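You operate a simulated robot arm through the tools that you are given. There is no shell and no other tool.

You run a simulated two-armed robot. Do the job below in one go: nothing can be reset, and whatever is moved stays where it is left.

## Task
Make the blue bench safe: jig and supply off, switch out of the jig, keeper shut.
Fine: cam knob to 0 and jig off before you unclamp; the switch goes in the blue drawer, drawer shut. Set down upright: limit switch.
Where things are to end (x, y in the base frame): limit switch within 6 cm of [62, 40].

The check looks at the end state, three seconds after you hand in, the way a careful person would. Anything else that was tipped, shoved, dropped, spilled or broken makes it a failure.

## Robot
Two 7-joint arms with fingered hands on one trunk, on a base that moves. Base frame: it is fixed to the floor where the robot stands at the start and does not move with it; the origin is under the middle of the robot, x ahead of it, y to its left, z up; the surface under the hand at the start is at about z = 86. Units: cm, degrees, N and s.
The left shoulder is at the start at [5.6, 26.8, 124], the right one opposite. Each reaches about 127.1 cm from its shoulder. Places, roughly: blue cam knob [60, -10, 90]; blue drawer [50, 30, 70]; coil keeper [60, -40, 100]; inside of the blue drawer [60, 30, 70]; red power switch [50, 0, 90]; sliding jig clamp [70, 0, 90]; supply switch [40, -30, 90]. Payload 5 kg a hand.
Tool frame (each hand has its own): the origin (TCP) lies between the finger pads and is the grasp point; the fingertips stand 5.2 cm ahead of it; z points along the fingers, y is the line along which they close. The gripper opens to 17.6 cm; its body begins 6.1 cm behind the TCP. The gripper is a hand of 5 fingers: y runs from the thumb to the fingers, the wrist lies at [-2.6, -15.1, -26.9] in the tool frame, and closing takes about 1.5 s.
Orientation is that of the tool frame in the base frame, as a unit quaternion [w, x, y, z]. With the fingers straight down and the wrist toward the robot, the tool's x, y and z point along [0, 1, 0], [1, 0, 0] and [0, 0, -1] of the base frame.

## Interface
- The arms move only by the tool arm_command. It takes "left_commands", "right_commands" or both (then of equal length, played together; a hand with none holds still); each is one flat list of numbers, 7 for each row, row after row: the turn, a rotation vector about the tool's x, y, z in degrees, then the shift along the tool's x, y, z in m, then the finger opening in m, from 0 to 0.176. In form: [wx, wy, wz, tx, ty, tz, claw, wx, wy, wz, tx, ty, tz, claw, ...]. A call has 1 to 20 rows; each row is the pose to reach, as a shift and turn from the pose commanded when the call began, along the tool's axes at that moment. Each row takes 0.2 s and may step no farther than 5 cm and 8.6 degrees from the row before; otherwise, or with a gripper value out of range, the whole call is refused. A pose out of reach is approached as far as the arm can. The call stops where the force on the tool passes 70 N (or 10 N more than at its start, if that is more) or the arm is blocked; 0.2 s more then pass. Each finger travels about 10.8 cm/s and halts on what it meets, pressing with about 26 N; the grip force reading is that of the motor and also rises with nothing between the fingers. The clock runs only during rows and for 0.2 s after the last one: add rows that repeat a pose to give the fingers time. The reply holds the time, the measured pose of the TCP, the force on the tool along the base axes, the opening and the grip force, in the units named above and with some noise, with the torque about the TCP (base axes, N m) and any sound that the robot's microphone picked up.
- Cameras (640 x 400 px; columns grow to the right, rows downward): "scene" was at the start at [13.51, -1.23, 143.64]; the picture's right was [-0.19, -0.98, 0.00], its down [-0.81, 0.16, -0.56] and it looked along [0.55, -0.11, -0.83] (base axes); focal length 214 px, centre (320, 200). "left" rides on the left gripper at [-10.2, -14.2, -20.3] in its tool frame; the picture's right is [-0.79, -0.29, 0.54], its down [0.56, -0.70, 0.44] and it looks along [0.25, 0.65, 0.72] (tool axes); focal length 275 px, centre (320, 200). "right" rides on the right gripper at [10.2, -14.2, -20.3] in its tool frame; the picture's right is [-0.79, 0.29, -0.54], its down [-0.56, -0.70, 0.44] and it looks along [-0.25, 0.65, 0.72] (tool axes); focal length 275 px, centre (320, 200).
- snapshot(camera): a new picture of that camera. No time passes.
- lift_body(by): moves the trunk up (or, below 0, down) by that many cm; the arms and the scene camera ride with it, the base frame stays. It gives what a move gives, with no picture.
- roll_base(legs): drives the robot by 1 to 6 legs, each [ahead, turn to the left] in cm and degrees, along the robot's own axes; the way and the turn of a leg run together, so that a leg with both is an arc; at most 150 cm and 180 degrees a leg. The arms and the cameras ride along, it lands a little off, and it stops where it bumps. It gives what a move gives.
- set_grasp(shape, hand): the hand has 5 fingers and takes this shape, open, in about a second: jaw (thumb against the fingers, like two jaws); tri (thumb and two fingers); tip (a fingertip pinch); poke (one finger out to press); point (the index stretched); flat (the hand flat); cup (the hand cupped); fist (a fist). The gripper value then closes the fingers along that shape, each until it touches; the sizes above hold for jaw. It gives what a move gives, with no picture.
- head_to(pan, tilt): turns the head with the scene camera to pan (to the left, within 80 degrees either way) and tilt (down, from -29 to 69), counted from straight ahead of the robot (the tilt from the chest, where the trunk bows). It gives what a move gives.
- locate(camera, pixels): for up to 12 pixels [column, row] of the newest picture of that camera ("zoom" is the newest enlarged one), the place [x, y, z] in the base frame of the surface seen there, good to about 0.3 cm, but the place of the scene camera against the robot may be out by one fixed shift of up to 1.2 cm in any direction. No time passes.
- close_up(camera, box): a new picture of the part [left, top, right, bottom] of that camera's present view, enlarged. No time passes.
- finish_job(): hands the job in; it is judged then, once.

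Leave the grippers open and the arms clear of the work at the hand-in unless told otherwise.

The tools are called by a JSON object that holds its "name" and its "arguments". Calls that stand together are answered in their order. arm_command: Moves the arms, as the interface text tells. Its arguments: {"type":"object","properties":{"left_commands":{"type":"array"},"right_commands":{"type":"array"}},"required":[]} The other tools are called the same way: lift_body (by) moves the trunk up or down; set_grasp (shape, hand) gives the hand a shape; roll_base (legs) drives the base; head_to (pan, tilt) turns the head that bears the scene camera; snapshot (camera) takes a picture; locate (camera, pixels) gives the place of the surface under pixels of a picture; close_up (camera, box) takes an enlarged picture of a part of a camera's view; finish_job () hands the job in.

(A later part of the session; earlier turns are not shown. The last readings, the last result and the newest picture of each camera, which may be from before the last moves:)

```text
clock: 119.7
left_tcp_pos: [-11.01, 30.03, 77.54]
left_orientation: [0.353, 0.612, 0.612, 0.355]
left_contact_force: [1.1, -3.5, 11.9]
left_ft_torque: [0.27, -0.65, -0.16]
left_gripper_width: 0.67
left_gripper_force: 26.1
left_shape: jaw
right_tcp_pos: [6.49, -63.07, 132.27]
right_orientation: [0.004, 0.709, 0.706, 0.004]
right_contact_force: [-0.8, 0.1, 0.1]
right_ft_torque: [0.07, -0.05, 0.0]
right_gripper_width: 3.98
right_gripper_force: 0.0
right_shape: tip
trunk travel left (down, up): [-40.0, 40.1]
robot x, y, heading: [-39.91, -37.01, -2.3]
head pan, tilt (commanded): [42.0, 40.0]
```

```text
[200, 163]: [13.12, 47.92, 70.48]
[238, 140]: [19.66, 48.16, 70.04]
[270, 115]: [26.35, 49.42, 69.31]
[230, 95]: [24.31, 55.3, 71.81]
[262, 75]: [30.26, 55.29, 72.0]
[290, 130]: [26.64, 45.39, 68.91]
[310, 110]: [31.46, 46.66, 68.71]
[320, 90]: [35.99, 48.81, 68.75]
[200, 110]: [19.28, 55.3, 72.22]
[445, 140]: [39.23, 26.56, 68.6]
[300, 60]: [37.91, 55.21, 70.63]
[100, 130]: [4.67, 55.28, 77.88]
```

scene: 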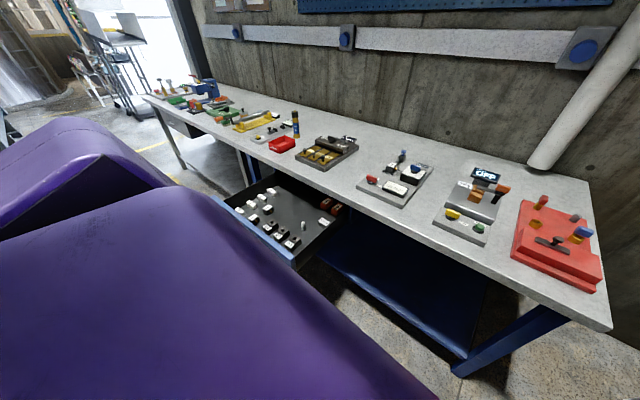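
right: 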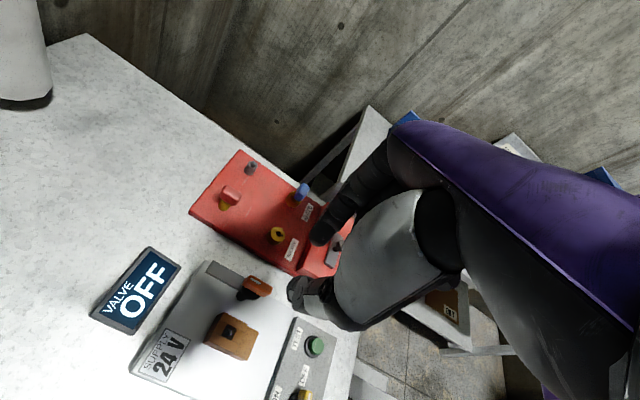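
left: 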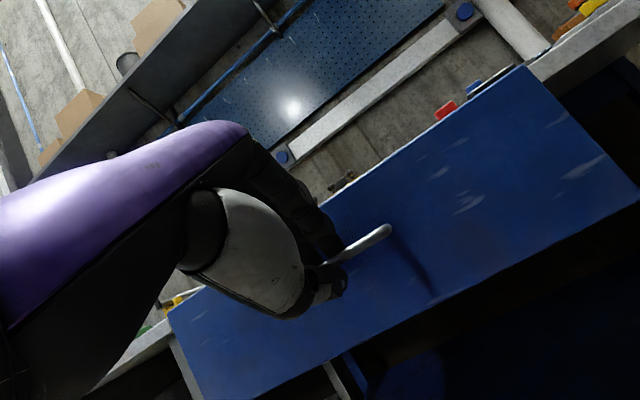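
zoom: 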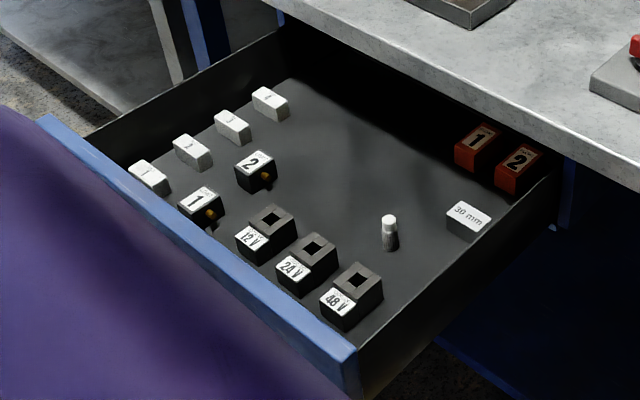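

There's clear floor behind switch 2 at about [24, 40] for number 3, and 38 cm is enough opening. I'll open the hand, back it off along the finger line, and look again.

{"name": "arm_command", "arguments": {"left_commands": [0, 0, 0, 0, 0, 0, 0.03, 0, 0, 0, 0, 0, 0, 0.06, 0, 0, 0, 0, 0, 0, 0.06, 0, 0, 0, 0, 0, -0.02, 0.06, 0, 0, 0, 0, 0, -0.045, 0.06, 0, 0, 0, 0, 0, -0.07, 0.06, 0, 0, 0, 0, 0, -0.09, 0.06, 0, 0, 0, 0, 0, -0.09, 0.06]}}

{"name": "snapshot", "arguments": {"camera": "scene"}}

{"name": "snapshot", "arguments": {"camera": "left"}}

```text
clock: 121.5
left_tcp_pos: [-18.6, 30.21, 81.86]
left_orientation: [0.352, 0.612, 0.612, 0.355]
left_contact_force: [-0.4, 0.8, -0.2]
left_ft_torque: [-0.02, -0.01, -0.03]
left_gripper_width: 5.98
left_gripper_force: 0.1
left_shape: jaw
right_tcp_pos: [6.51, -62.92, 132.27]
right_orientation: [0.005, 0.709, 0.706, 0.004]
right_contact_force: [-0.1, 0.9, -0.2]
right_ft_torque: [-0.01, 0.02, -0.01]
right_gripper_width: 3.96
right_gripper_force: 0.1
right_shape: tip
trunk travel left (down, up): [-40.0, 40.1]
robot x, y, heading: [-40.64, -36.92, -2.2]
head pan, tilt (commanded): [42.0, 40.0]
```

```text
taken
```

scene: 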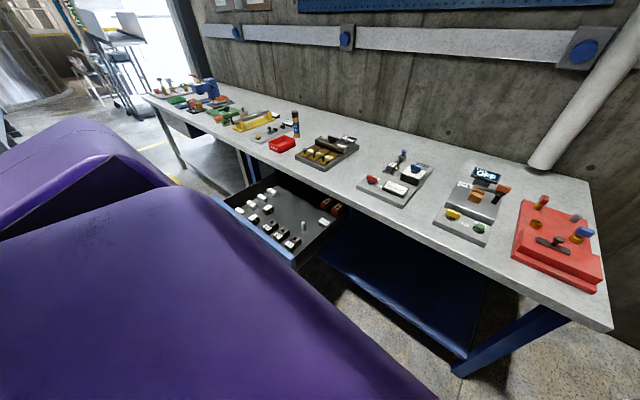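

```text
taken
```

left: 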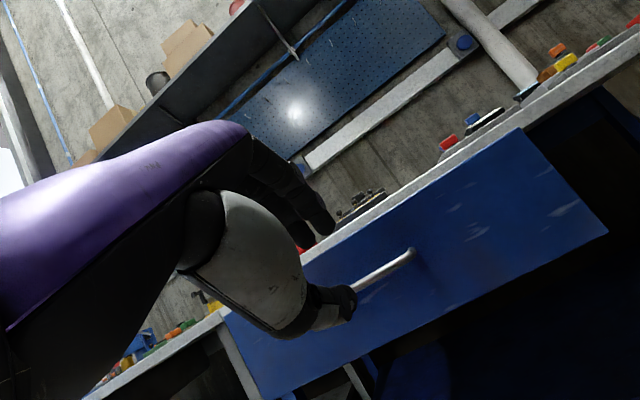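

The handle is free and the drawer stays put. I'll raise the hand well above the drawer front, then carry it forward at z≈100.

{"name": "arm_command", "arguments": {"left_commands": [0, 0, 0, 0, 0.039, -0.0225, 0.06, 0, 0, 0, 0, 0.078, -0.045, 0.06, 0, 0, 0, 0, 0.117, -0.0675, 0.06, 0, 0, 0, 0, 0.156, -0.09, 0.06, 0, 0, 0, -0.003, 0.1765, -0.0545, 0.06, 0, 0, 0, -0.006, 0.197, -0.019, 0.06, 0, 0, 0, -0.009, 0.2173, 0.0164, 0.06, 0, 0, 0, -0.012, 0.2377, 0.0518, 0.06, 0, 0, 0, -0.015, 0.2581, 0.0872, 0.06, 0, 0, 0, -0.018, 0.2785, 0.1226, 0.06, 0, 0, 0, -0.02, 0.299, 0.158, 0.06, 0, 0, 0, -0.02, 0.299, 0.158, 0.06]}}

{"name": "snapshot", "arguments": {"camera": "scene"}}

```text
clock: 124.1
left_tcp_pos: [10.08, 27.97, 100.08]
left_orientation: [0.351, 0.613, 0.613, 0.354]
left_contact_force: [-1.5, -0.2, 0.2]
left_ft_torque: [0.03, 0.03, 0.05]
left_gripper_width: 5.99
left_gripper_force: 0.0
left_shape: jaw
right_tcp_pos: [6.44, -62.94, 132.29]
right_orientation: [0.006, 0.708, 0.706, 0.005]
right_contact_force: [-1.2, -0.3, -0.1]
right_ft_torque: [0.07, -0.1, 0.0]
right_gripper_width: 3.97
right_gripper_force: 0.2
right_shape: tip
trunk travel left (down, up): [-40.0, 40.1]
robot x, y, heading: [-40.32, -37.01, -2.3]
head pan, tilt (commanded): [42.0, 40.0]
```

```text
taken
```

scene: 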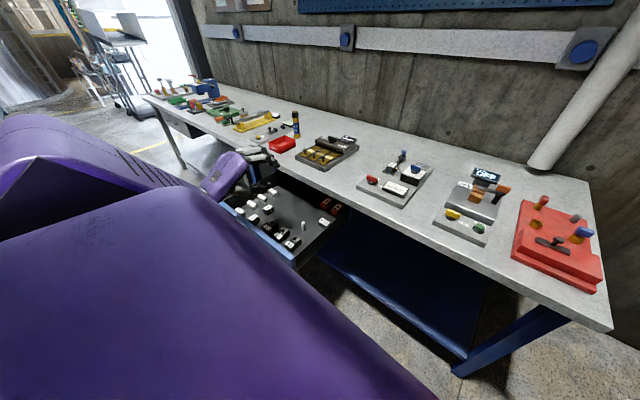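

Clear. Now I'll bring the hand upright again and over to about [28, 0, 114], the reverse of the earlier move.

{"name": "arm_command", "arguments": {"left_commands": [6.67, 0, 0, -0.0311, 0.0225, 0.0098, 0.06, 13.33, 0, 0, -0.0622, 0.0449, 0.0196, 0.06, 20, 0, 0, -0.0933, 0.0674, 0.0293, 0.06, 26.67, 0, 0, -0.1244, 0.0899, 0.0391, 0.06, 33.33, 0, 0, -0.1556, 0.1124, 0.0488, 0.06, 40, 0, 0, -0.1867, 0.1348, 0.0587, 0.06, 46.67, 0, 0, -0.2178, 0.1573, 0.0684, 0.06, 53.33, 0, 0, -0.2489, 0.1798, 0.0782, 0.06, 60, 0, 0, -0.28, 0.2022, 0.088, 0.06, 60, 0, 0, -0.28, 0.2022, 0.088, 0.06, 60, 0, 0, -0.28, 0.2022, 0.088, 0.06]}}

{"name": "snapshot", "arguments": {"camera": "scene"}}

```text
clock: 126.5
left_tcp_pos: [27.84, 0.29, 112.64]
left_orientation: [-0.002, 0.706, 0.708, -0.001]
left_contact_force: [1.6, 4.4, -1.0]
left_ft_torque: [-0.47, 0.04, -0.08]
left_gripper_width: 5.99
left_gripper_force: 0.0
left_shape: jaw
left hand out of reach, approached as far as the arm can: row 2, 3, 4, 5, 6
right_tcp_pos: [6.55, -62.54, 132.28]
right_orientation: [0.005, 0.708, 0.706, 0.003]
right_contact_force: [-0.1, 4.8, 0.7]
right_ft_torque: [-0.52, 0.07, -0.13]
right_gripper_width: 3.96
right_gripper_force: 0.1
right_shape: tip
trunk travel left (down, up): [-40.0, 40.1]
robot x, y, heading: [-40.04, -36.73, -2.2]
head pan, tilt (commanded): [42.0, 40.0]
```

```text
taken
```

scene: 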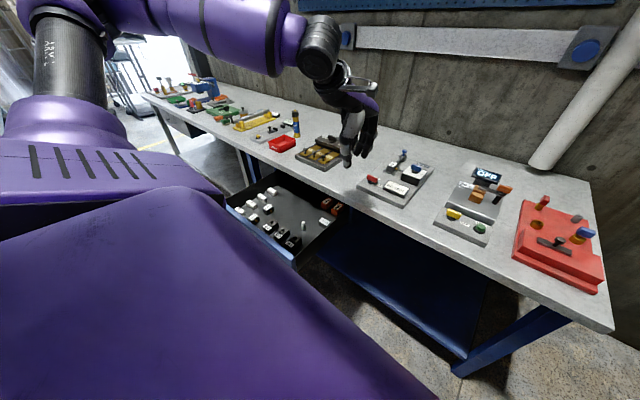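

The drawer is undisturbed and the arm is high. I'll roll forward 31 cm to reach the switch; the base passes to the right of the drawer.

{"name": "roll_base", "arguments": {"legs": [[31, 2]]}}

{"name": "head_to", "arguments": {"pan": 28, "tilt": 52}}

{"name": "snapshot", "arguments": {"camera": "scene"}}

{"name": "snapshot", "arguments": {"camera": "left"}}

```text
clock: 129.2
left_tcp_pos: [57.6, 1.5, 112.79]
left_orientation: [-0.001, 0.695, 0.719, 0.001]
left_contact_force: [0.3, 1.7, -1.3]
left_ft_torque: [-0.03, 0.1, -0.06]
left_gripper_width: 5.98
left_gripper_force: 0.0
left_shape: jaw
right_tcp_pos: [38.55, -62.01, 132.29]
right_orientation: [0.005, 0.696, 0.718, 0.003]
right_contact_force: [1.0, 0.9, -0.7]
right_ft_torque: [-0.06, 0.17, 0.01]
right_gripper_width: 3.97
right_gripper_force: 0.1
right_shape: tip
trunk travel left (down, up): [-40.0, 40.1]
robot x, y, heading: [-9.34, -37.51, -0.4]
head pan, tilt (commanded): [42.0, 40.0]
```

```text
clock: 129.9
left_tcp_pos: [55.85, 1.46, 113.89]
left_orientation: [0.006, 0.695, 0.719, 0.005]
left_contact_force: [-0.9, -0.8, 1.7]
left_ft_torque: [0.06, -0.17, 0.06]
left_gripper_width: 6.02
left_gripper_force: 0.1
left_shape: jaw
right_tcp_pos: [36.47, -62.05, 132.97]
right_orientation: [0.011, 0.697, 0.717, 0.009]
right_contact_force: [-2.5, 0.0, 0.6]
right_ft_torque: [-0.01, -0.19, -0.02]
right_gripper_width: 3.99
right_gripper_force: 0.1
right_shape: tip
trunk travel left (down, up): [-40.0, 40.1]
robot x, y, heading: [-9.18, -37.69, -0.2]
head pan, tilt (commanded): [28.0, 52.0]
```

```text
taken
```

scene: 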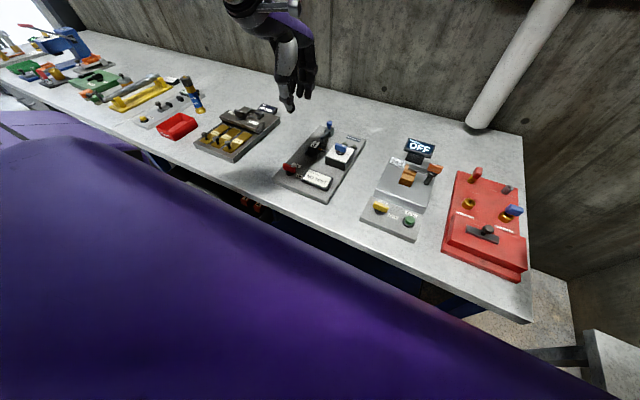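

```text
taken
```

left: 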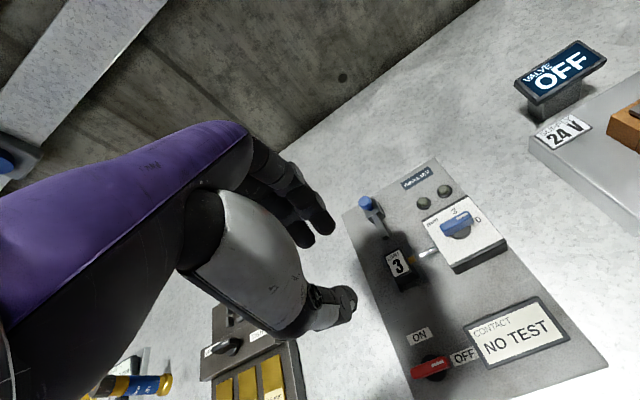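

The switch is in view at (397,263) in the left picture. I'll set the left hand to "tip" and measure the switch body again.

{"name": "set_grasp", "arguments": {"hand": "left", "shape": "tip"}}

{"name": "close_up", "arguments": {"camera": "left", "box": [350, 190, 440, 300]}}

{"name": "locate", "arguments": {"camera": "zoom", "pixels": [[268, 238], [325, 205], [345, 250], [290, 290], [310, 250], [300, 310], [345, 300], [262, 235], [320, 195], [270, 135], [240, 160], [365, 250]]}}

```text
clock: 130.8
left_tcp_pos: [56.03, 1.46, 113.79]
left_orientation: [0.004, 0.694, 0.72, 0.005]
left_contact_force: [-1.3, -0.9, 0.8]
left_ft_torque: [0.04, -0.06, 0.0]
left_gripper_width: 17.55
left_gripper_force: 0.1
left_shape: tip
right_tcp_pos: [36.58, -62.11, 132.82]
right_orientation: [0.01, 0.697, 0.717, 0.009]
right_contact_force: [-0.7, -1.1, 0.9]
right_ft_torque: [0.03, -0.09, 0.01]
right_gripper_width: 3.99
right_gripper_force: 0.0
right_shape: tip
trunk travel left (down, up): [-40.0, 40.1]
robot x, y, heading: [-8.94, -37.67, -0.2]
head pan, tilt (commanded): [28.0, 52.0]
```

```text
3.64 times, centred on (395, 245) of left
```

zoom: 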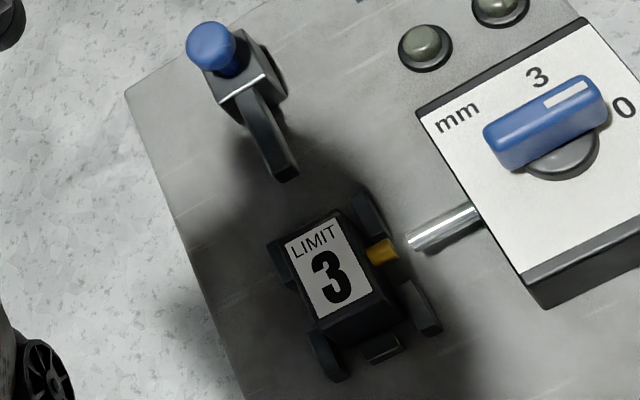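

```text
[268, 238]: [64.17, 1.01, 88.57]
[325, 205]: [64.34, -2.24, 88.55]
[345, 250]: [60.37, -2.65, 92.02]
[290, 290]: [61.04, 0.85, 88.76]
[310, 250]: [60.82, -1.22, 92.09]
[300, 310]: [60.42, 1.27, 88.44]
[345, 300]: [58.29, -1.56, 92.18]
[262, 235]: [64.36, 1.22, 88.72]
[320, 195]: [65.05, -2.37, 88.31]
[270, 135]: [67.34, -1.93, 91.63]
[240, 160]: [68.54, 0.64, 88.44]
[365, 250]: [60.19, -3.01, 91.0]
```

{"name": "close_up", "arguments": {"camera": "left", "box": [370, 235, 425, 295]}}

{"name": "locate", "arguments": {"camera": "zoom", "pixels": [[205, 125], [315, 65], [390, 215], [275, 280], [225, 130], [310, 85], [370, 210], [280, 260], [300, 170], [290, 320], [360, 345], [330, 40]]}}

```text
6.67 times, centred on (398, 265) of left
```

zoom: 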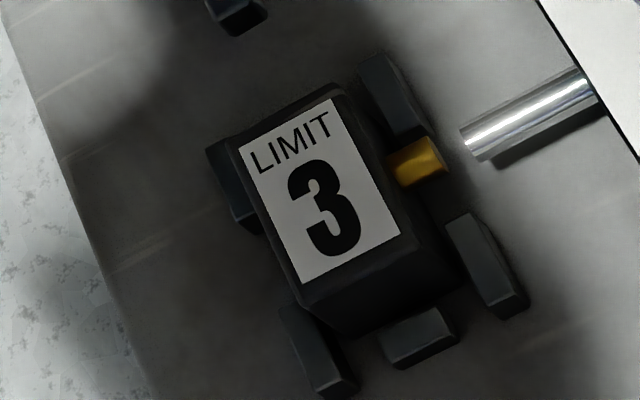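

```text
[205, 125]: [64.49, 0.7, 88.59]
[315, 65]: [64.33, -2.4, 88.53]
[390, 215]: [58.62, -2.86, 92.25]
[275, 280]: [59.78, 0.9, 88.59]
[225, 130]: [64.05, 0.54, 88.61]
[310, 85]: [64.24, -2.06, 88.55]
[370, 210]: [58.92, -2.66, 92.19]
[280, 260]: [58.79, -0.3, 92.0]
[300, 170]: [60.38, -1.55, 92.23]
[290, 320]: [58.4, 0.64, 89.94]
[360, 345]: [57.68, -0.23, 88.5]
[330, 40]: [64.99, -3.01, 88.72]
```

The body centre is about [59.75, -1.7]. I'll go above it at z 108, straighten the hand, and set a 5.8 cm opening so thumb and index come down in front of and behind the switch.

{"name": "arm_command", "arguments": {"left_commands": [0.25, 0, 0.7, -0.011, 0.0118, 0.0194, 0.058, 0.5, 0, 1.4, -0.022, 0.0235, 0.0389, 0.058, 0.73, 0, 2.1, -0.033, 0.0353, 0.0583, 0.058, 0.73, 0, 2.1, -0.033, 0.0353, 0.0583, 0.058, 0.73, 0, 2.1, -0.033, 0.0353, 0.0583, 0.058, 0.73, 0, 2.1, -0.033, 0.0353, 0.0583, 0.058]}}

{"name": "close_up", "arguments": {"camera": "left", "box": [320, 220, 460, 360]}}

{"name": "close_up", "arguments": {"camera": "scene", "box": [260, 60, 380, 210]}}

```text
clock: 132.2
left_tcp_pos: [59.72, -1.61, 107.93]
left_orientation: [-0.001, 0.707, 0.707, 0.001]
left_contact_force: [-0.6, 0.9, 0.1]
left_ft_torque: [-0.02, -0.05, 0.0]
left_gripper_width: 5.92
left_gripper_force: 0.1
left_shape: tip
right_tcp_pos: [36.58, -62.1, 132.92]
right_orientation: [0.01, 0.697, 0.717, 0.009]
right_contact_force: [-0.9, 0.9, 0.1]
right_ft_torque: [-0.08, -0.04, -0.06]
right_gripper_width: 3.99
right_gripper_force: 0.1
right_shape: tip
trunk travel left (down, up): [-40.0, 40.1]
robot x, y, heading: [-9.21, -37.56, -0.1]
head pan, tilt (commanded): [28.0, 52.0]
```

```text
2.86 times, centred on (390, 290) of left
```

zoom: 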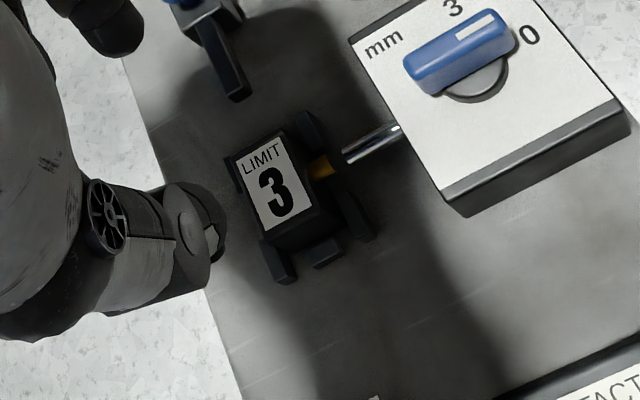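

```text
2.67 times, centred on (320, 135) of scene
```

zoom: 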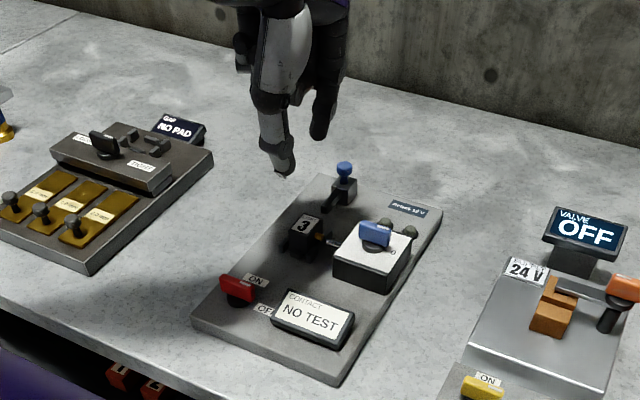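

{"name": "close_up", "arguments": {"camera": "left", "box": [365, 255, 410, 325]}}

{"name": "locate", "arguments": {"camera": "zoom", "pixels": [[220, 120], [330, 60], [390, 200], [285, 265], [240, 120], [320, 80], [370, 190], [290, 250], [305, 165], [180, 30], [250, 20], [330, 350]]}}

```text
5.71 times, centred on (388, 290) of left
```

zoom: 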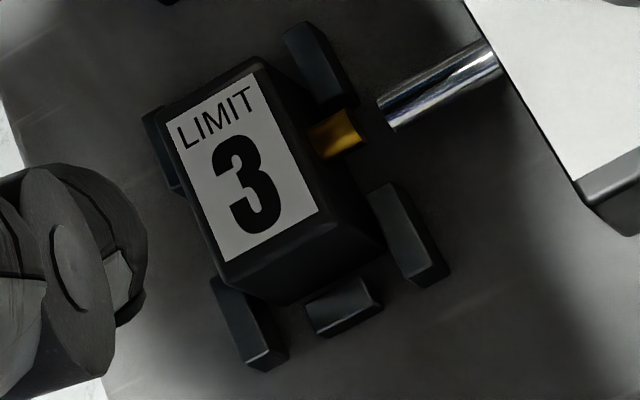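

```text
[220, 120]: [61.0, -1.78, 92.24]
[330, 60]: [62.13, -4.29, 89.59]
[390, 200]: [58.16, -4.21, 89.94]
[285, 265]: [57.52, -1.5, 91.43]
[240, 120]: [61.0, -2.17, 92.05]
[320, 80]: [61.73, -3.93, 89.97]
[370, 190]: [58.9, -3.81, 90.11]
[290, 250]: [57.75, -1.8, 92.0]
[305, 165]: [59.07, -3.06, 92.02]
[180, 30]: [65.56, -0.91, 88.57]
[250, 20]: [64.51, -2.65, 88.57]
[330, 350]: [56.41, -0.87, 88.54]
```

Averaging the readings gives [59.87, -1.75]. I'll trim the opening to 5.4 cm and lower to z≈95.2, so the tips reach z≈90.2 on the front and back faces.

{"name": "arm_command", "arguments": {"left_commands": [0, 0, 0, -0.001, 0.0015, 0.03, 0.054, 0, 0, 0, -0.001, 0.0015, 0.06, 0.054, 0, 0, 0, -0.001, 0.0015, 0.085, 0.054, 0, 0, 0, -0.001, 0.0015, 0.1, 0.054, 0, 0, 0, -0.001, 0.0015, 0.115, 0.054, 0, 0, 0, -0.001, 0.0015, 0.127, 0.054, 0, 0, 0, -0.001, 0.0015, 0.127, 0.054]}}

{"name": "close_up", "arguments": {"camera": "left", "box": [300, 220, 440, 360]}}

{"name": "close_up", "arguments": {"camera": "scene", "box": [280, 110, 360, 190]}}

```text
clock: 133.8
left_tcp_pos: [59.79, -1.89, 95.28]
left_orientation: [-0.001, 0.708, 0.707, 0.0]
left_contact_force: [0.7, -0.1, -0.1]
left_ft_torque: [0.02, 0.0, -0.02]
left_gripper_width: 5.49
left_gripper_force: 0.1
left_shape: tip
right_tcp_pos: [36.65, -62.19, 132.81]
right_orientation: [0.01, 0.696, 0.717, 0.009]
right_contact_force: [0.2, 0.0, 0.2]
right_ft_torque: [0.03, -0.02, -0.02]
right_gripper_width: 3.98
right_gripper_force: 0.1
right_shape: tip
trunk travel left (down, up): [-40.0, 40.1]
robot x, y, heading: [-9.38, -37.67, -0.2]
head pan, tilt (commanded): [28.0, 52.0]
```

```text
2.86 times, centred on (370, 290) of left
```

zoom: 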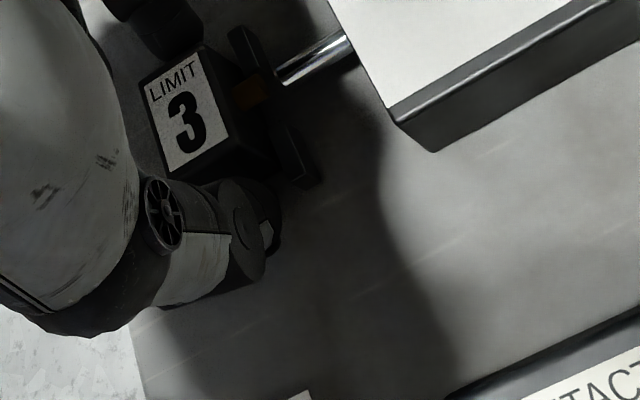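

```text
5.00 times, centred on (320, 150) of scene
```

zoom: 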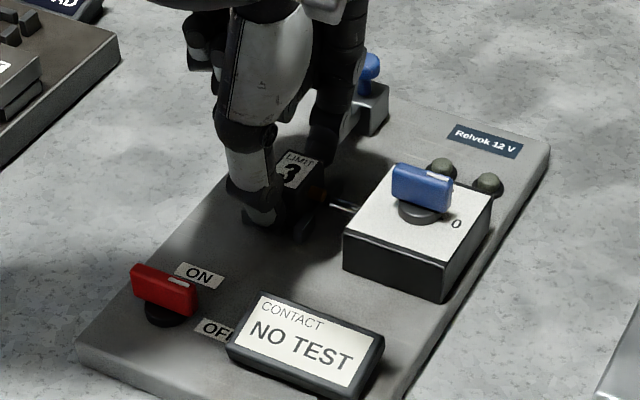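

No contact, with thumb in front and index behind. Closing gently on the switch.

{"name": "arm_command", "arguments": {"left_commands": [0, 0, 0, 0, 0, 0, 0.045, 0, 0, 0, 0, 0, 0, 0.035, 0, 0, 0, 0, 0, 0, 0.02, 0, 0, 0, 0, 0, 0, 0.01, 0, 0, 0, 0, 0, 0, 0.01, 0, 0, 0, 0, 0, 0, 0.01]}}

{"name": "close_up", "arguments": {"camera": "left", "box": [300, 220, 440, 360]}}

{"name": "close_up", "arguments": {"camera": "scene", "box": [280, 110, 360, 190]}}

```text
clock: 135.2
left_tcp_pos: [59.83, -1.89, 95.21]
left_orientation: [-0.001, 0.708, 0.707, 0.0]
left_contact_force: [-0.7, 0.3, 0.7]
left_ft_torque: [-0.01, -0.02, 0.0]
left_gripper_width: 3.93
left_gripper_force: 26.2
left_shape: tip
right_tcp_pos: [36.72, -62.01, 132.94]
right_orientation: [0.01, 0.697, 0.717, 0.009]
right_contact_force: [-0.7, 0.9, -0.4]
right_ft_torque: [-0.01, -0.01, -0.03]
right_gripper_width: 3.99
right_gripper_force: 0.1
right_shape: tip
trunk travel left (down, up): [-40.0, 40.1]
robot x, y, heading: [-9.4, -37.81, -0.0]
head pan, tilt (commanded): [28.0, 52.0]
```

```text
2.86 times, centred on (370, 290) of left
```

zoom: 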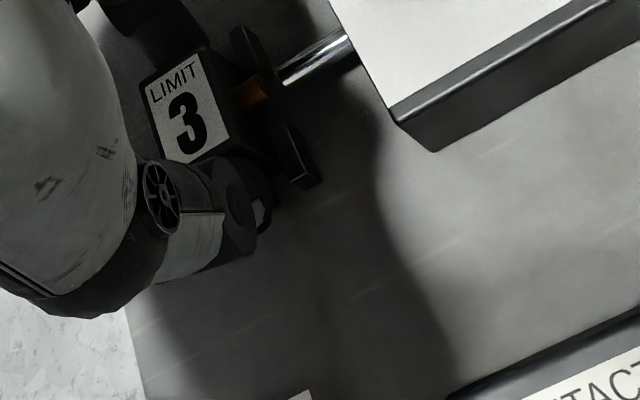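

```text
5.00 times, centred on (320, 150) of scene
```

zoom: 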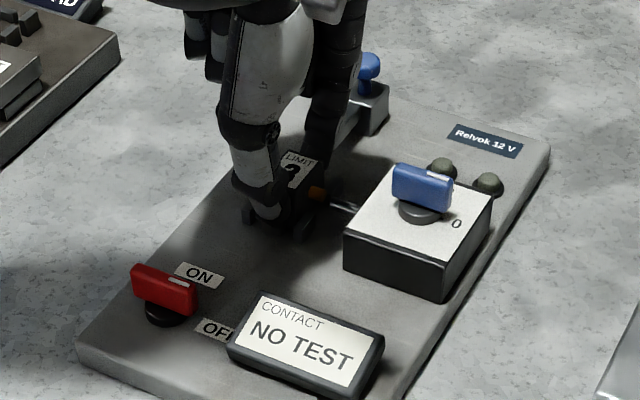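

Held firmly at 3.93 cm with 26 N. I'll lift straight up slowly, 6 cm.

{"name": "arm_command", "arguments": {"left_commands": [0, 0, 0, 0, 0, -0.007, 0.01, 0, 0, 0, 0, 0, -0.015, 0.01, 0, 0, 0, 0, 0, -0.025, 0.01, 0, 0, 0, 0, 0, -0.035, 0.01, 0, 0, 0, 0, 0, -0.045, 0.01, 0, 0, 0, 0, 0, -0.06, 0.01, 0, 0, 0, 0, 0, -0.06, 0.01]}}

{"name": "close_up", "arguments": {"camera": "left", "box": [300, 200, 460, 360]}}

{"name": "close_up", "arguments": {"camera": "scene", "box": [270, 90, 360, 190]}}

```text
clock: 136.8
left_tcp_pos: [59.93, -1.62, 101.11]
left_orientation: [-0.002, 0.708, 0.706, 0.0]
left_contact_force: [0.1, 0.3, -1.8]
left_ft_torque: [-0.03, 0.05, -0.03]
left_gripper_width: 3.88
left_gripper_force: 25.9
left_shape: tip
right_tcp_pos: [36.76, -62.07, 132.63]
right_orientation: [0.01, 0.697, 0.717, 0.009]
right_contact_force: [-0.1, -0.2, -0.2]
right_ft_torque: [-0.08, 0.03, 0.02]
right_gripper_width: 3.97
right_gripper_force: 0.2
right_shape: tip
trunk travel left (down, up): [-40.0, 40.1]
robot x, y, heading: [-9.17, -37.85, 0.1]
head pan, tilt (commanded): [28.0, 52.0]
```

```text
2.50 times, centred on (380, 280) of left
```

zoom: 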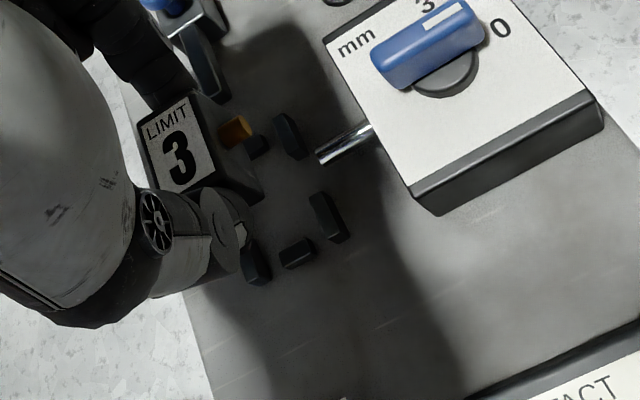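

```text
4.00 times, centred on (315, 140) of scene
```

zoom: 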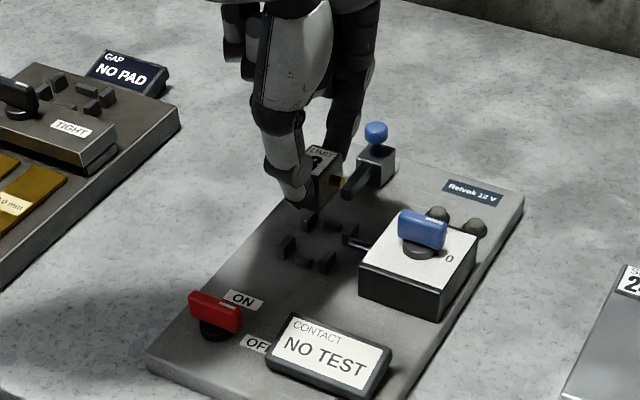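

The switch is out, held level. Its base is about 6.8 cm below the TCP. I'll raise it to z≈114, then roll the base straight back 31 cm to face the open drawer.

{"name": "arm_command", "arguments": {"left_commands": [0, 0, 0, 0, 0, -0.03, 0.01, 0, 0, 0, 0, 0, -0.06, 0.01, 0, 0, 0, 0, -0.01, -0.09, 0.01, 0, 0, 0, 0, -0.02, -0.115, 0.01, 0, 0, 0, 0, -0.03, -0.13, 0.01, 0, 0, 0, 0, -0.03, -0.13, 0.01]}}

{"name": "roll_base", "arguments": {"legs": [[-31, 0]]}}

{"name": "head_to", "arguments": {"pan": 42, "tilt": 42}}

{"name": "snapshot", "arguments": {"camera": "scene"}}

{"name": "snapshot", "arguments": {"camera": "left"}}

```text
clock: 138.2
left_tcp_pos: [56.99, -1.64, 114.21]
left_orientation: [-0.002, 0.708, 0.707, 0.0]
left_contact_force: [0.6, 0.8, -2.1]
left_ft_torque: [0.0, 0.07, -0.04]
left_gripper_width: 3.91
left_gripper_force: 25.9
left_shape: tip
right_tcp_pos: [36.9, -62.08, 132.83]
right_orientation: [0.009, 0.697, 0.717, 0.008]
right_contact_force: [0.9, 0.2, -1.1]
right_ft_torque: [-0.06, 0.09, -0.02]
right_gripper_width: 3.97
right_gripper_force: 0.1
right_shape: tip
trunk travel left (down, up): [-40.0, 40.1]
robot x, y, heading: [-9.27, -37.7, -0.2]
head pan, tilt (commanded): [28.0, 52.0]
```

```text
clock: 140.9
left_tcp_pos: [26.08, -1.47, 114.35]
left_orientation: [-0.001, 0.707, 0.707, 0.002]
left_contact_force: [-0.4, -0.2, -0.5]
left_ft_torque: [0.04, -0.11, 0.01]
left_gripper_width: 3.88
left_gripper_force: 25.9
left_shape: tip
right_tcp_pos: [5.86, -61.9, 132.86]
right_orientation: [0.01, 0.696, 0.718, 0.01]
right_contact_force: [-1.5, 0.0, 0.0]
right_ft_torque: [0.0, -0.14, -0.02]
right_gripper_width: 3.99
right_gripper_force: 0.1
right_shape: tip
trunk travel left (down, up): [-40.0, 40.1]
robot x, y, heading: [-40.16, -37.64, -0.2]
head pan, tilt (commanded): [28.0, 52.0]
```

```text
clock: 141.6
left_tcp_pos: [24.51, -1.48, 115.21]
left_orientation: [0.005, 0.708, 0.706, 0.006]
left_contact_force: [-0.8, 0.0, -0.4]
left_ft_torque: [0.04, -0.11, 0.06]
left_gripper_width: 3.87
left_gripper_force: 26.1
left_shape: tip
right_tcp_pos: [3.88, -62.01, 133.59]
right_orientation: [0.015, 0.696, 0.718, 0.014]
right_contact_force: [-1.8, -0.8, 1.2]
right_ft_torque: [-0.03, -0.21, -0.04]
right_gripper_width: 4.0
right_gripper_force: 0.0
right_shape: tip
trunk travel left (down, up): [-40.0, 40.1]
robot x, y, heading: [-40.1, -37.48, -0.4]
head pan, tilt (commanded): [42.0, 42.0]
```

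```text
taken
```

scene: 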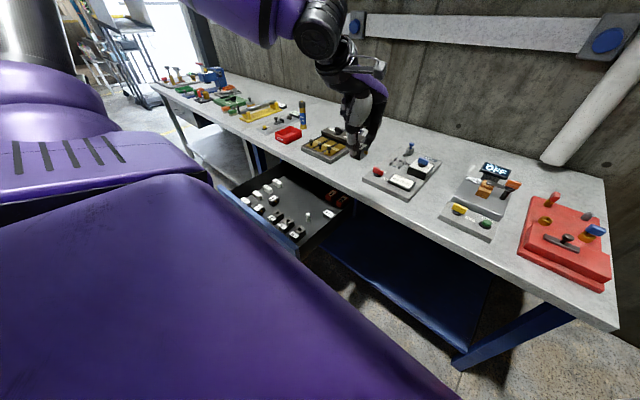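

```text
taken
```

left: 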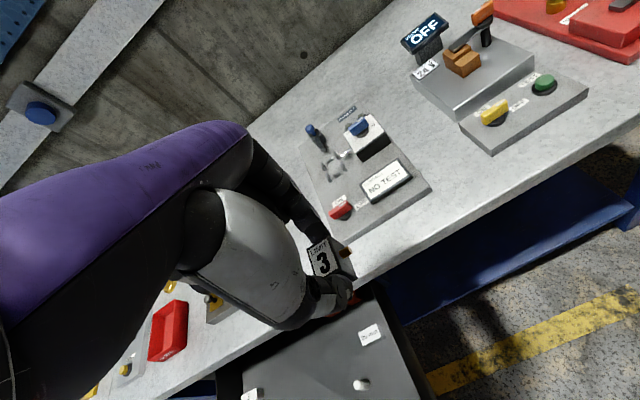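

The switch is held level over the bench front, and the drawer and its contents are undisturbed. I'll swing the hand over the drawer to [24, 38, 108], turned 90° so its width lies along the drawer, away from the bench edge.

{"name": "arm_command", "arguments": {"left_commands": [0.07, 0.06, -8.2, 0.0359, -0.0006, 0.0066, 0.01, 0.14, 0.12, -16.39, 0.0718, -0.0013, 0.0132, 0.01, 0.21, 0.17, -24.59, 0.1077, -0.0019, 0.0198, 0.01, 0.28, 0.23, -32.79, 0.1436, -0.0026, 0.0264, 0.01, 0.35, 0.29, -40.98, 0.1795, -0.0032, 0.033, 0.01, 0.41, 0.35, -49.18, 0.2155, -0.0039, 0.0395, 0.01, 0.48, 0.41, -57.37, 0.2514, -0.0045, 0.0461, 0.01, 0.55, 0.47, -65.57, 0.2873, -0.0052, 0.0527, 0.01, 0.62, 0.52, -73.77, 0.3232, -0.0058, 0.0593, 0.01, 0.69, 0.58, -81.96, 0.3591, -0.0065, 0.0659, 0.01, 0.76, 0.64, -90.16, 0.395, -0.0071, 0.0725, 0.01, 0.76, 0.64, -90.16, 0.395, -0.0071, 0.0725, 0.01, 0.76, 0.64, -90.16, 0.395, -0.0071, 0.0725, 0.01]}}

{"name": "snapshot", "arguments": {"camera": "scene"}}

{"name": "snapshot", "arguments": {"camera": "left"}}

```text
clock: 144.4
left_tcp_pos: [24.26, 37.81, 107.86]
left_orientation: [-0.002, -0.002, 1.0, -0.001]
left_contact_force: [0.1, 0.1, -1.8]
left_ft_torque: [0.01, 0.02, 0.01]
left_gripper_width: 3.85
left_gripper_force: 26.5
left_shape: tip
right_tcp_pos: [4.21, -61.9, 133.37]
right_orientation: [0.014, 0.697, 0.717, 0.013]
right_contact_force: [0.6, 0.8, -0.1]
right_ft_torque: [-0.06, 0.05, 0.01]
right_gripper_width: 3.98
right_gripper_force: 0.1
right_shape: tip
trunk travel left (down, up): [-40.0, 40.1]
robot x, y, heading: [-39.97, -37.25, -0.1]
head pan, tilt (commanded): [42.0, 42.0]
```

```text
taken
```

scene: 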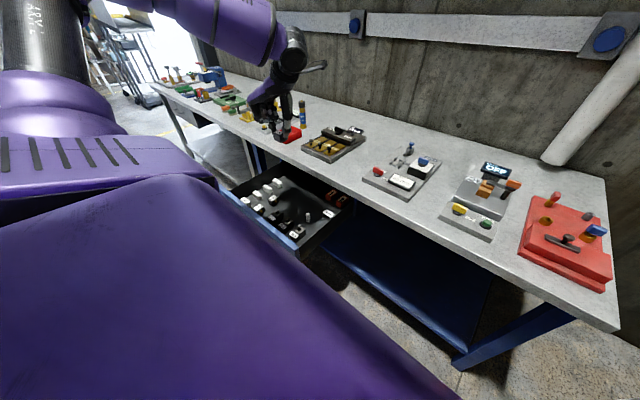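

```text
taken
```

left: 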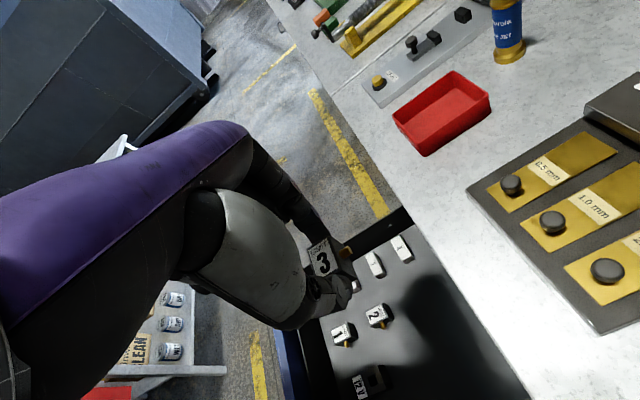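

I see switches 1 and 2 at (342,334) and (377,315), with the empty spot beyond them near (412,297). I'll measure those.

{"name": "close_up", "arguments": {"camera": "left", "box": [310, 220, 490, 380]}}

{"name": "locate", "arguments": {"camera": "left", "pixels": [[342, 332], [377, 314], [412, 297], [375, 264], [402, 248], [430, 310], [420, 280], [390, 300], [395, 325], [450, 330], [420, 240], [440, 270]]}}

```text
2.50 times, centred on (400, 300) of left
```

zoom: 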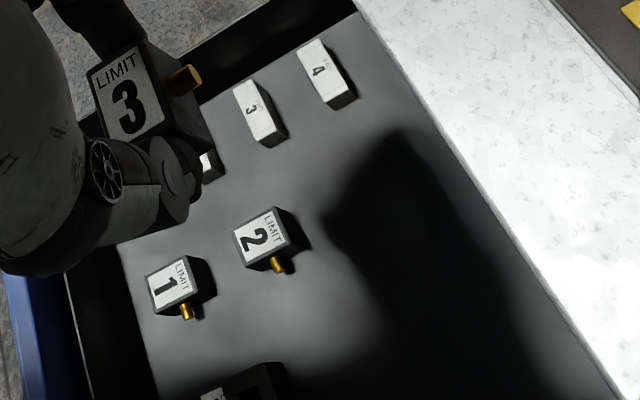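

```text
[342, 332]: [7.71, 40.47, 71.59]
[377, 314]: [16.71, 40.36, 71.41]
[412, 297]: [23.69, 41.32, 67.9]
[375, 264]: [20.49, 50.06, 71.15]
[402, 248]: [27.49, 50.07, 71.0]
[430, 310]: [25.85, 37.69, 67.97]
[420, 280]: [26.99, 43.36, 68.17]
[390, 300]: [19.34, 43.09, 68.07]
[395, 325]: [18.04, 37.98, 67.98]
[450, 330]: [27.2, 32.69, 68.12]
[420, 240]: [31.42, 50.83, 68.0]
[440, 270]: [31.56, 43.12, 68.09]
```

The floor is at z≈68.0. Switches 1 and 2 read x≈7.7 and 16.7, so I want to know exactly how far the drawer is open now. I'll measure its front panel.

{"name": "close_up", "arguments": {"camera": "left", "box": [260, 310, 370, 400]}}

{"name": "locate", "arguments": {"camera": "zoom", "pixels": [[80, 120], [130, 200], [180, 320], [60, 80], [160, 250], [110, 170], [210, 380], [100, 220], [140, 300]]}}

{"name": "close_up", "arguments": {"camera": "scene", "box": [210, 165, 360, 265]}}

{"name": "locate", "arguments": {"camera": "zoom", "pixels": [[60, 125], [200, 210], [300, 275], [370, 325], [250, 245], [100, 150], [50, 130], [190, 150], [235, 130]]}}

```text
4.44 times, centred on (315, 355) of left
```

zoom: 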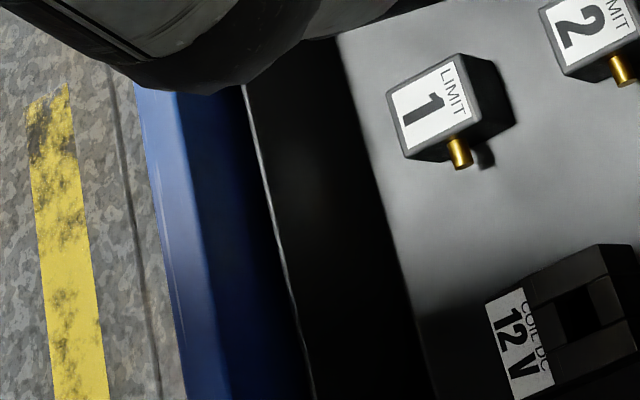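

```text
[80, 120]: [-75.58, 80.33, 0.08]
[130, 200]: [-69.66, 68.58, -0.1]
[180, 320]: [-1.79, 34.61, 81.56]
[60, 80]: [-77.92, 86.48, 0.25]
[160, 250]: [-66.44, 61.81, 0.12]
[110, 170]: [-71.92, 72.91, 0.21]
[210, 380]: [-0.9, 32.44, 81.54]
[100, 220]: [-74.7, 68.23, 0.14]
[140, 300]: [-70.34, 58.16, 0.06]
```

```text
4.00 times, centred on (285, 215) of scene
```

zoom: 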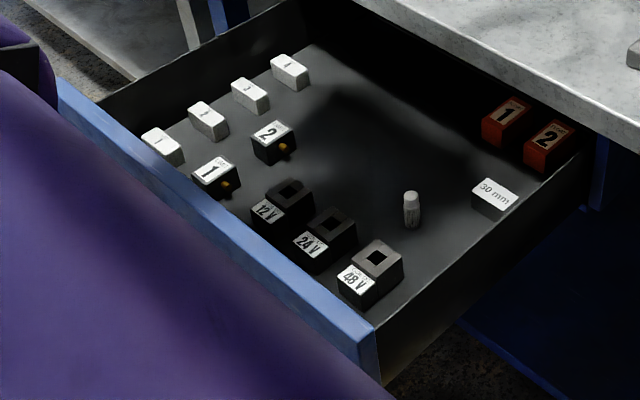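

```text
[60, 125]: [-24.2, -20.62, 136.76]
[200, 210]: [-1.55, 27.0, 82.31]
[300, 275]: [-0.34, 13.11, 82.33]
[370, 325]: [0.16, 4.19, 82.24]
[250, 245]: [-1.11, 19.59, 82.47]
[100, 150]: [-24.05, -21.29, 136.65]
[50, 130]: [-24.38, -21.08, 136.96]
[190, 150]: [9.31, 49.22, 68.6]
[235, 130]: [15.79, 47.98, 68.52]
```

The front panel's outer face is at x≈-2, so the drawer is open about 35.6 cm now. Setting the switch at x≈23.5, y≈40 puts it at about [59, 40] when shut, well within 6 cm. I'll align above that spot and lower to z≈84 first.

{"name": "arm_command", "arguments": {"left_commands": [0, 0, 0, 0.0076, 0.0219, 0.02, 0.01, 0, 0, 0, 0.0076, 0.0219, 0.05, 0.01, 0, 0, 0, 0.0076, 0.0219, 0.085, 0.01, 0, 0, 0, 0.0076, 0.0219, 0.12, 0.01, 0, 0, 0, 0.0076, 0.0219, 0.155, 0.01, 0, 0, 0, 0.0076, 0.0219, 0.185, 0.01, 0, 0, 0, 0.0076, 0.0219, 0.21, 0.01, 0, 0, 0, 0.0076, 0.0219, 0.23, 0.01, 0, 0, 0, 0.0076, 0.0219, 0.24, 0.01, 0, 0, 0, 0.0076, 0.0219, 0.24, 0.01]}}

{"name": "snapshot", "arguments": {"camera": "left"}}

{"name": "close_up", "arguments": {"camera": "scene", "box": [200, 110, 380, 250]}}

```text
clock: 146.6
left_tcp_pos: [23.36, 40.23, 83.84]
left_orientation: [-0.001, 0.0, 1.0, 0.0]
left_contact_force: [-0.1, 0.4, -0.9]
left_ft_torque: [-0.02, 0.01, 0.02]
left_gripper_width: 3.83
left_gripper_force: 26.0
left_shape: tip
right_tcp_pos: [4.25, -61.96, 133.45]
right_orientation: [0.015, 0.697, 0.717, 0.014]
right_contact_force: [0.1, 0.0, -0.1]
right_ft_torque: [0.02, 0.03, 0.02]
right_gripper_width: 4.0
right_gripper_force: 0.1
right_shape: tip
trunk travel left (down, up): [-40.0, 40.1]
robot x, y, heading: [-40.05, -37.95, -0.2]
head pan, tilt (commanded): [42.0, 42.0]
```

```text
taken
```

left: 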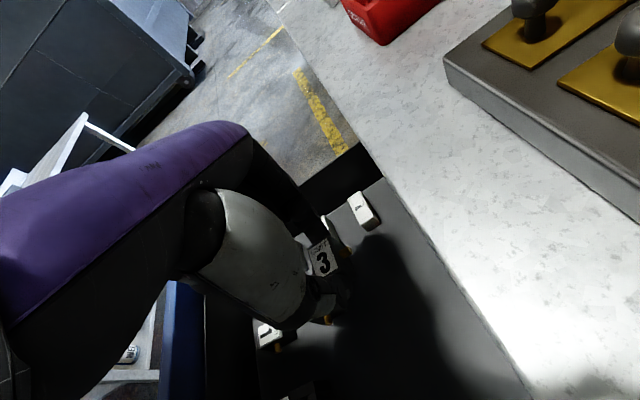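

```text
2.86 times, centred on (290, 180) of scene
```

zoom: 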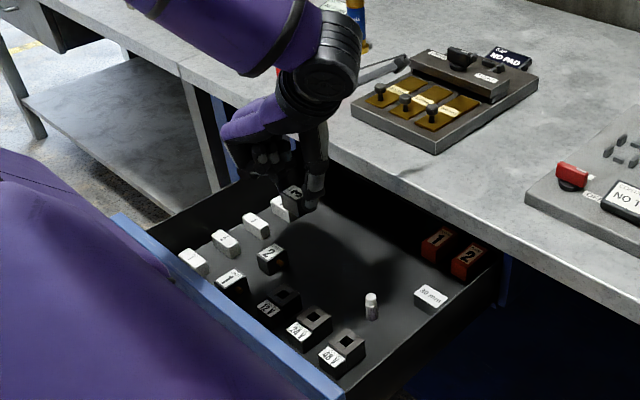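

I need to check the wrist camera's bracket against the bench edge and gauge before going lower, since the camera will end up near [33.5, 26, 95]. I'll measure the gauge's corner and knobs.

{"name": "locate", "arguments": {"camera": "left", "pixels": [[446, 68], [470, 110], [560, 160], [535, 10], [630, 40], [500, 330], [400, 190], [640, 200], [525, 380]]}}

{"name": "close_up", "arguments": {"camera": "scene", "box": [260, 120, 340, 190]}}

{"name": "locate", "arguments": {"camera": "zoom", "pixels": [[470, 95], [420, 110], [500, 90], [350, 220], [400, 160], [330, 260], [300, 210], [440, 130]]}}

```text
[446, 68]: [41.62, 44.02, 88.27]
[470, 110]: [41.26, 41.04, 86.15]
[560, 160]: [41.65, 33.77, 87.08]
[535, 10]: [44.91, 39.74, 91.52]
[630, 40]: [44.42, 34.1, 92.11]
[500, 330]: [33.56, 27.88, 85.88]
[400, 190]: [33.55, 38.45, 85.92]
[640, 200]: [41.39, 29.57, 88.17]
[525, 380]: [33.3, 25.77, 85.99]
```

```text
5.71 times, centred on (300, 155) of scene
```

zoom: 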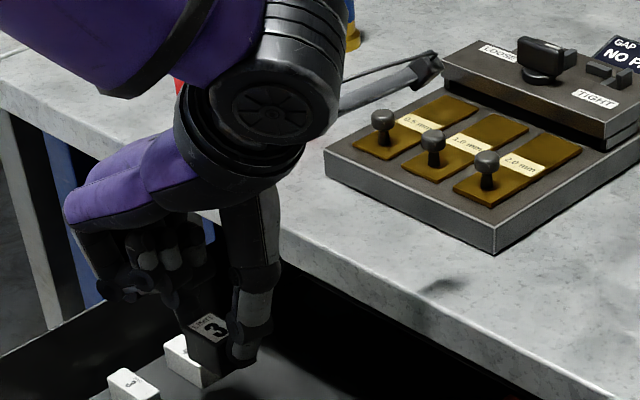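

```text
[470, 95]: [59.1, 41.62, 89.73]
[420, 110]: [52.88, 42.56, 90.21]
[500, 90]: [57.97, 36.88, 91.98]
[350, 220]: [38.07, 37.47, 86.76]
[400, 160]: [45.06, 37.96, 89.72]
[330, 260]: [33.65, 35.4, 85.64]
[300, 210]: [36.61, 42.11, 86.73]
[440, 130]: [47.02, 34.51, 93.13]
```

The gauge starts at x≈41.5 and the bench top is at z 86, so the bracket clears both. I'll lower on to z≈75.6, just above the floor.

{"name": "arm_command", "arguments": {"left_commands": [0, 0, 0, 0, 0, 0.02, 0.01, 0, 0, 0, 0, 0, 0.04, 0.01, 0, 0, 0, 0, 0, 0.055, 0.01, 0, 0, 0, 0, 0, 0.07, 0.01, 0, 0, 0, 0, 0, 0.08, 0.01, 0, 0, 0, 0, 0, 0.08, 0.01]}}

{"name": "close_up", "arguments": {"camera": "scene", "box": [230, 130, 340, 220]}}

{"name": "close_up", "arguments": {"camera": "left", "box": [260, 190, 440, 350]}}

```text
clock: 148.0
left_tcp_pos: [23.38, 40.29, 75.89]
left_orientation: [-0.001, -0.002, 1.0, 0.0]
left_contact_force: [-0.4, -0.4, -1.5]
left_ft_torque: [0.02, -0.03, 0.0]
left_gripper_width: 3.86
left_gripper_force: 25.5
left_shape: tip
right_tcp_pos: [4.27, -62.01, 133.4]
right_orientation: [0.016, 0.696, 0.717, 0.013]
right_contact_force: [0.7, 0.2, 0.2]
right_ft_torque: [0.01, 0.0, 0.0]
right_gripper_width: 3.98
right_gripper_force: 0.0
right_shape: tip
trunk travel left (down, up): [-40.0, 40.1]
robot x, y, heading: [-40.18, -37.43, -0.1]
head pan, tilt (commanded): [42.0, 42.0]
```

```text
4.44 times, centred on (285, 175) of scene
```

zoom: 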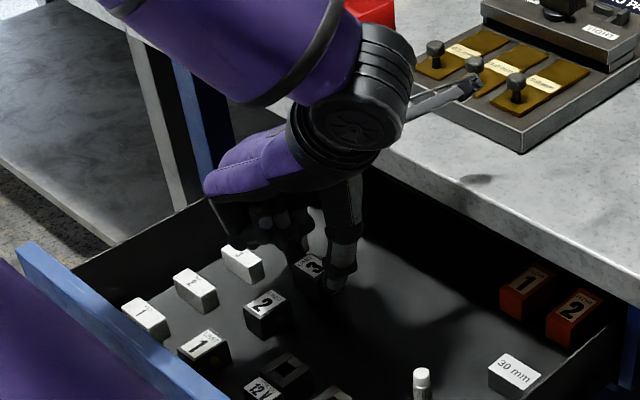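

```text
2.50 times, centred on (350, 270) of left
```

zoom: 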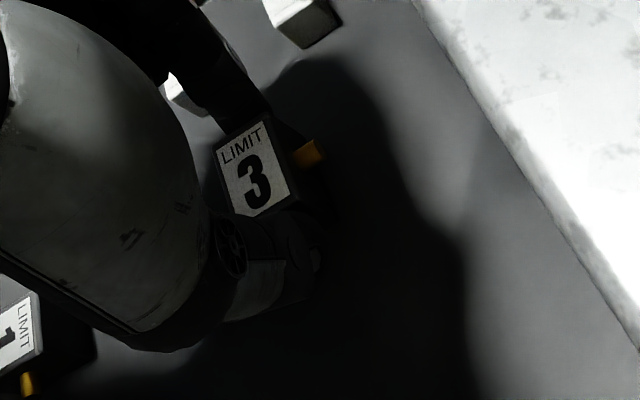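

No touch yet; the base should be about 1 cm above the floor. I'll lower 0.8 cm more in fine steps and read the force.

{"name": "arm_command", "arguments": {"left_commands": [0, 0, 0, 0, 0, 0.003, 0.01, 0, 0, 0, 0, 0, 0.006, 0.01, 0, 0, 0, 0, 0, 0.008, 0.01, 0, 0, 0, 0, 0, 0.008, 0.01]}}

```text
clock: 149.0
left_tcp_pos: [23.25, 40.25, 75.18]
left_orientation: [0.0, -0.001, 1.0, 0.0]
left_contact_force: [0.5, 0.0, -0.9]
left_ft_torque: [0.03, 0.0, -0.02]
left_gripper_width: 3.86
left_gripper_force: 26.4
left_shape: tip
right_tcp_pos: [4.32, -62.03, 133.43]
right_orientation: [0.015, 0.697, 0.717, 0.013]
right_contact_force: [-0.3, -0.4, -0.4]
right_ft_torque: [0.0, -0.04, -0.02]
right_gripper_width: 3.96
right_gripper_force: 0.1
right_shape: tip
trunk travel left (down, up): [-40.0, 40.1]
robot x, y, heading: [-39.99, -37.58, -0.2]
head pan, tilt (commanded): [42.0, 42.0]
```

Still free, the tool force is just the switch's weight. I'll lower in 2 mm steps.

{"name": "arm_command", "arguments": {"left_commands": [0, 0, 0, 0, 0, 0.002, 0.01, 0, 0, 0, 0, 0, 0.004, 0.01, 0, 0, 0, 0, 0, 0.004, 0.01]}}

```text
clock: 149.8
left_tcp_pos: [23.24, 40.1, 74.77]
left_orientation: [-0.001, 0.0, 1.0, 0.0]
left_contact_force: [-0.4, 1.4, 2.9]
left_ft_torque: [0.02, -0.03, 0.04]
left_gripper_width: 3.86
left_gripper_force: 26.6
left_shape: tip
right_tcp_pos: [4.22, -61.99, 133.46]
right_orientation: [0.015, 0.697, 0.717, 0.014]
right_contact_force: [-0.4, -0.1, 0.7]
right_ft_torque: [-0.06, -0.01, -0.01]
right_gripper_width: 3.98
right_gripper_force: 0.1
right_shape: tip
trunk travel left (down, up): [-40.0, 40.1]
robot x, y, heading: [-40.41, -37.7, -0.4]
head pan, tilt (commanded): [42.0, 42.0]
```

The force changed to +2.9 N upward, so the switch is standing on the floor. I'll open slowly to 5.4 cm and check before lifting.

{"name": "arm_command", "arguments": {"left_commands": [0, 0, 0, 0, 0, 0, 0.038, 0, 0, 0, 0, 0, 0, 0.042, 0, 0, 0, 0, 0, 0, 0.046, 0, 0, 0, 0, 0, 0, 0.05, 0, 0, 0, 0, 0, 0, 0.054, 0, 0, 0, 0, 0, 0, 0.054]}}

{"name": "close_up", "arguments": {"camera": "left", "box": [260, 190, 440, 350]}}

{"name": "close_up", "arguments": {"camera": "scene", "box": [250, 160, 320, 215]}}

```text
clock: 151.2
left_tcp_pos: [23.3, 40.17, 74.66]
left_orientation: [-0.001, 0.0, 1.0, 0.0]
left_contact_force: [-0.3, 0.2, -0.2]
left_ft_torque: [-0.01, -0.01, -0.01]
left_gripper_width: 5.39
left_gripper_force: 0.0
left_shape: tip
right_tcp_pos: [4.33, -61.9, 133.45]
right_orientation: [0.015, 0.696, 0.718, 0.014]
right_contact_force: [-0.8, -0.3, -0.3]
right_ft_torque: [-0.03, 0.0, 0.02]
right_gripper_width: 3.96
right_gripper_force: 0.1
right_shape: tip
trunk travel left (down, up): [-40.0, 40.1]
robot x, y, heading: [-40.62, -37.33, -0.2]
head pan, tilt (commanded): [42.0, 42.0]
```

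```text
2.50 times, centred on (350, 270) of left
```

zoom: 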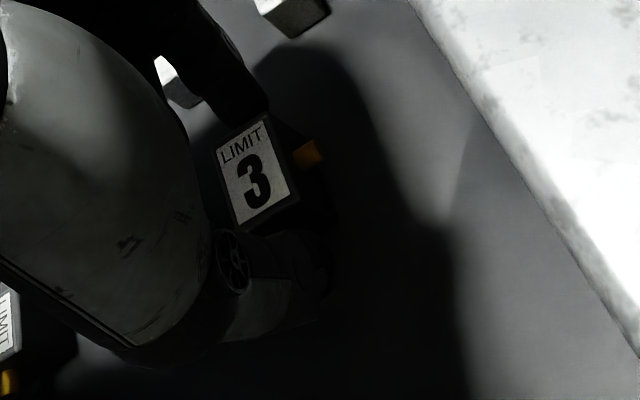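

```text
7.27 times, centred on (285, 188) of scene
```

zoom: 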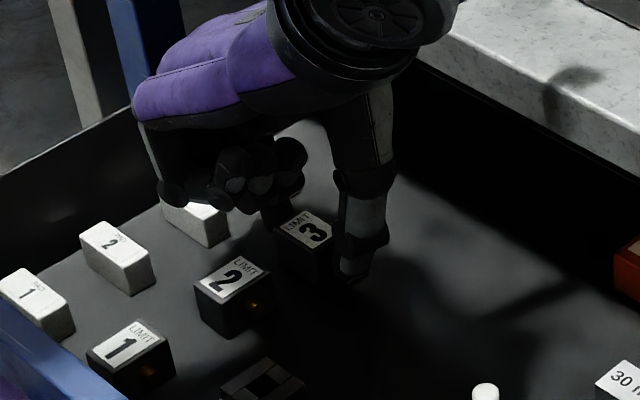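

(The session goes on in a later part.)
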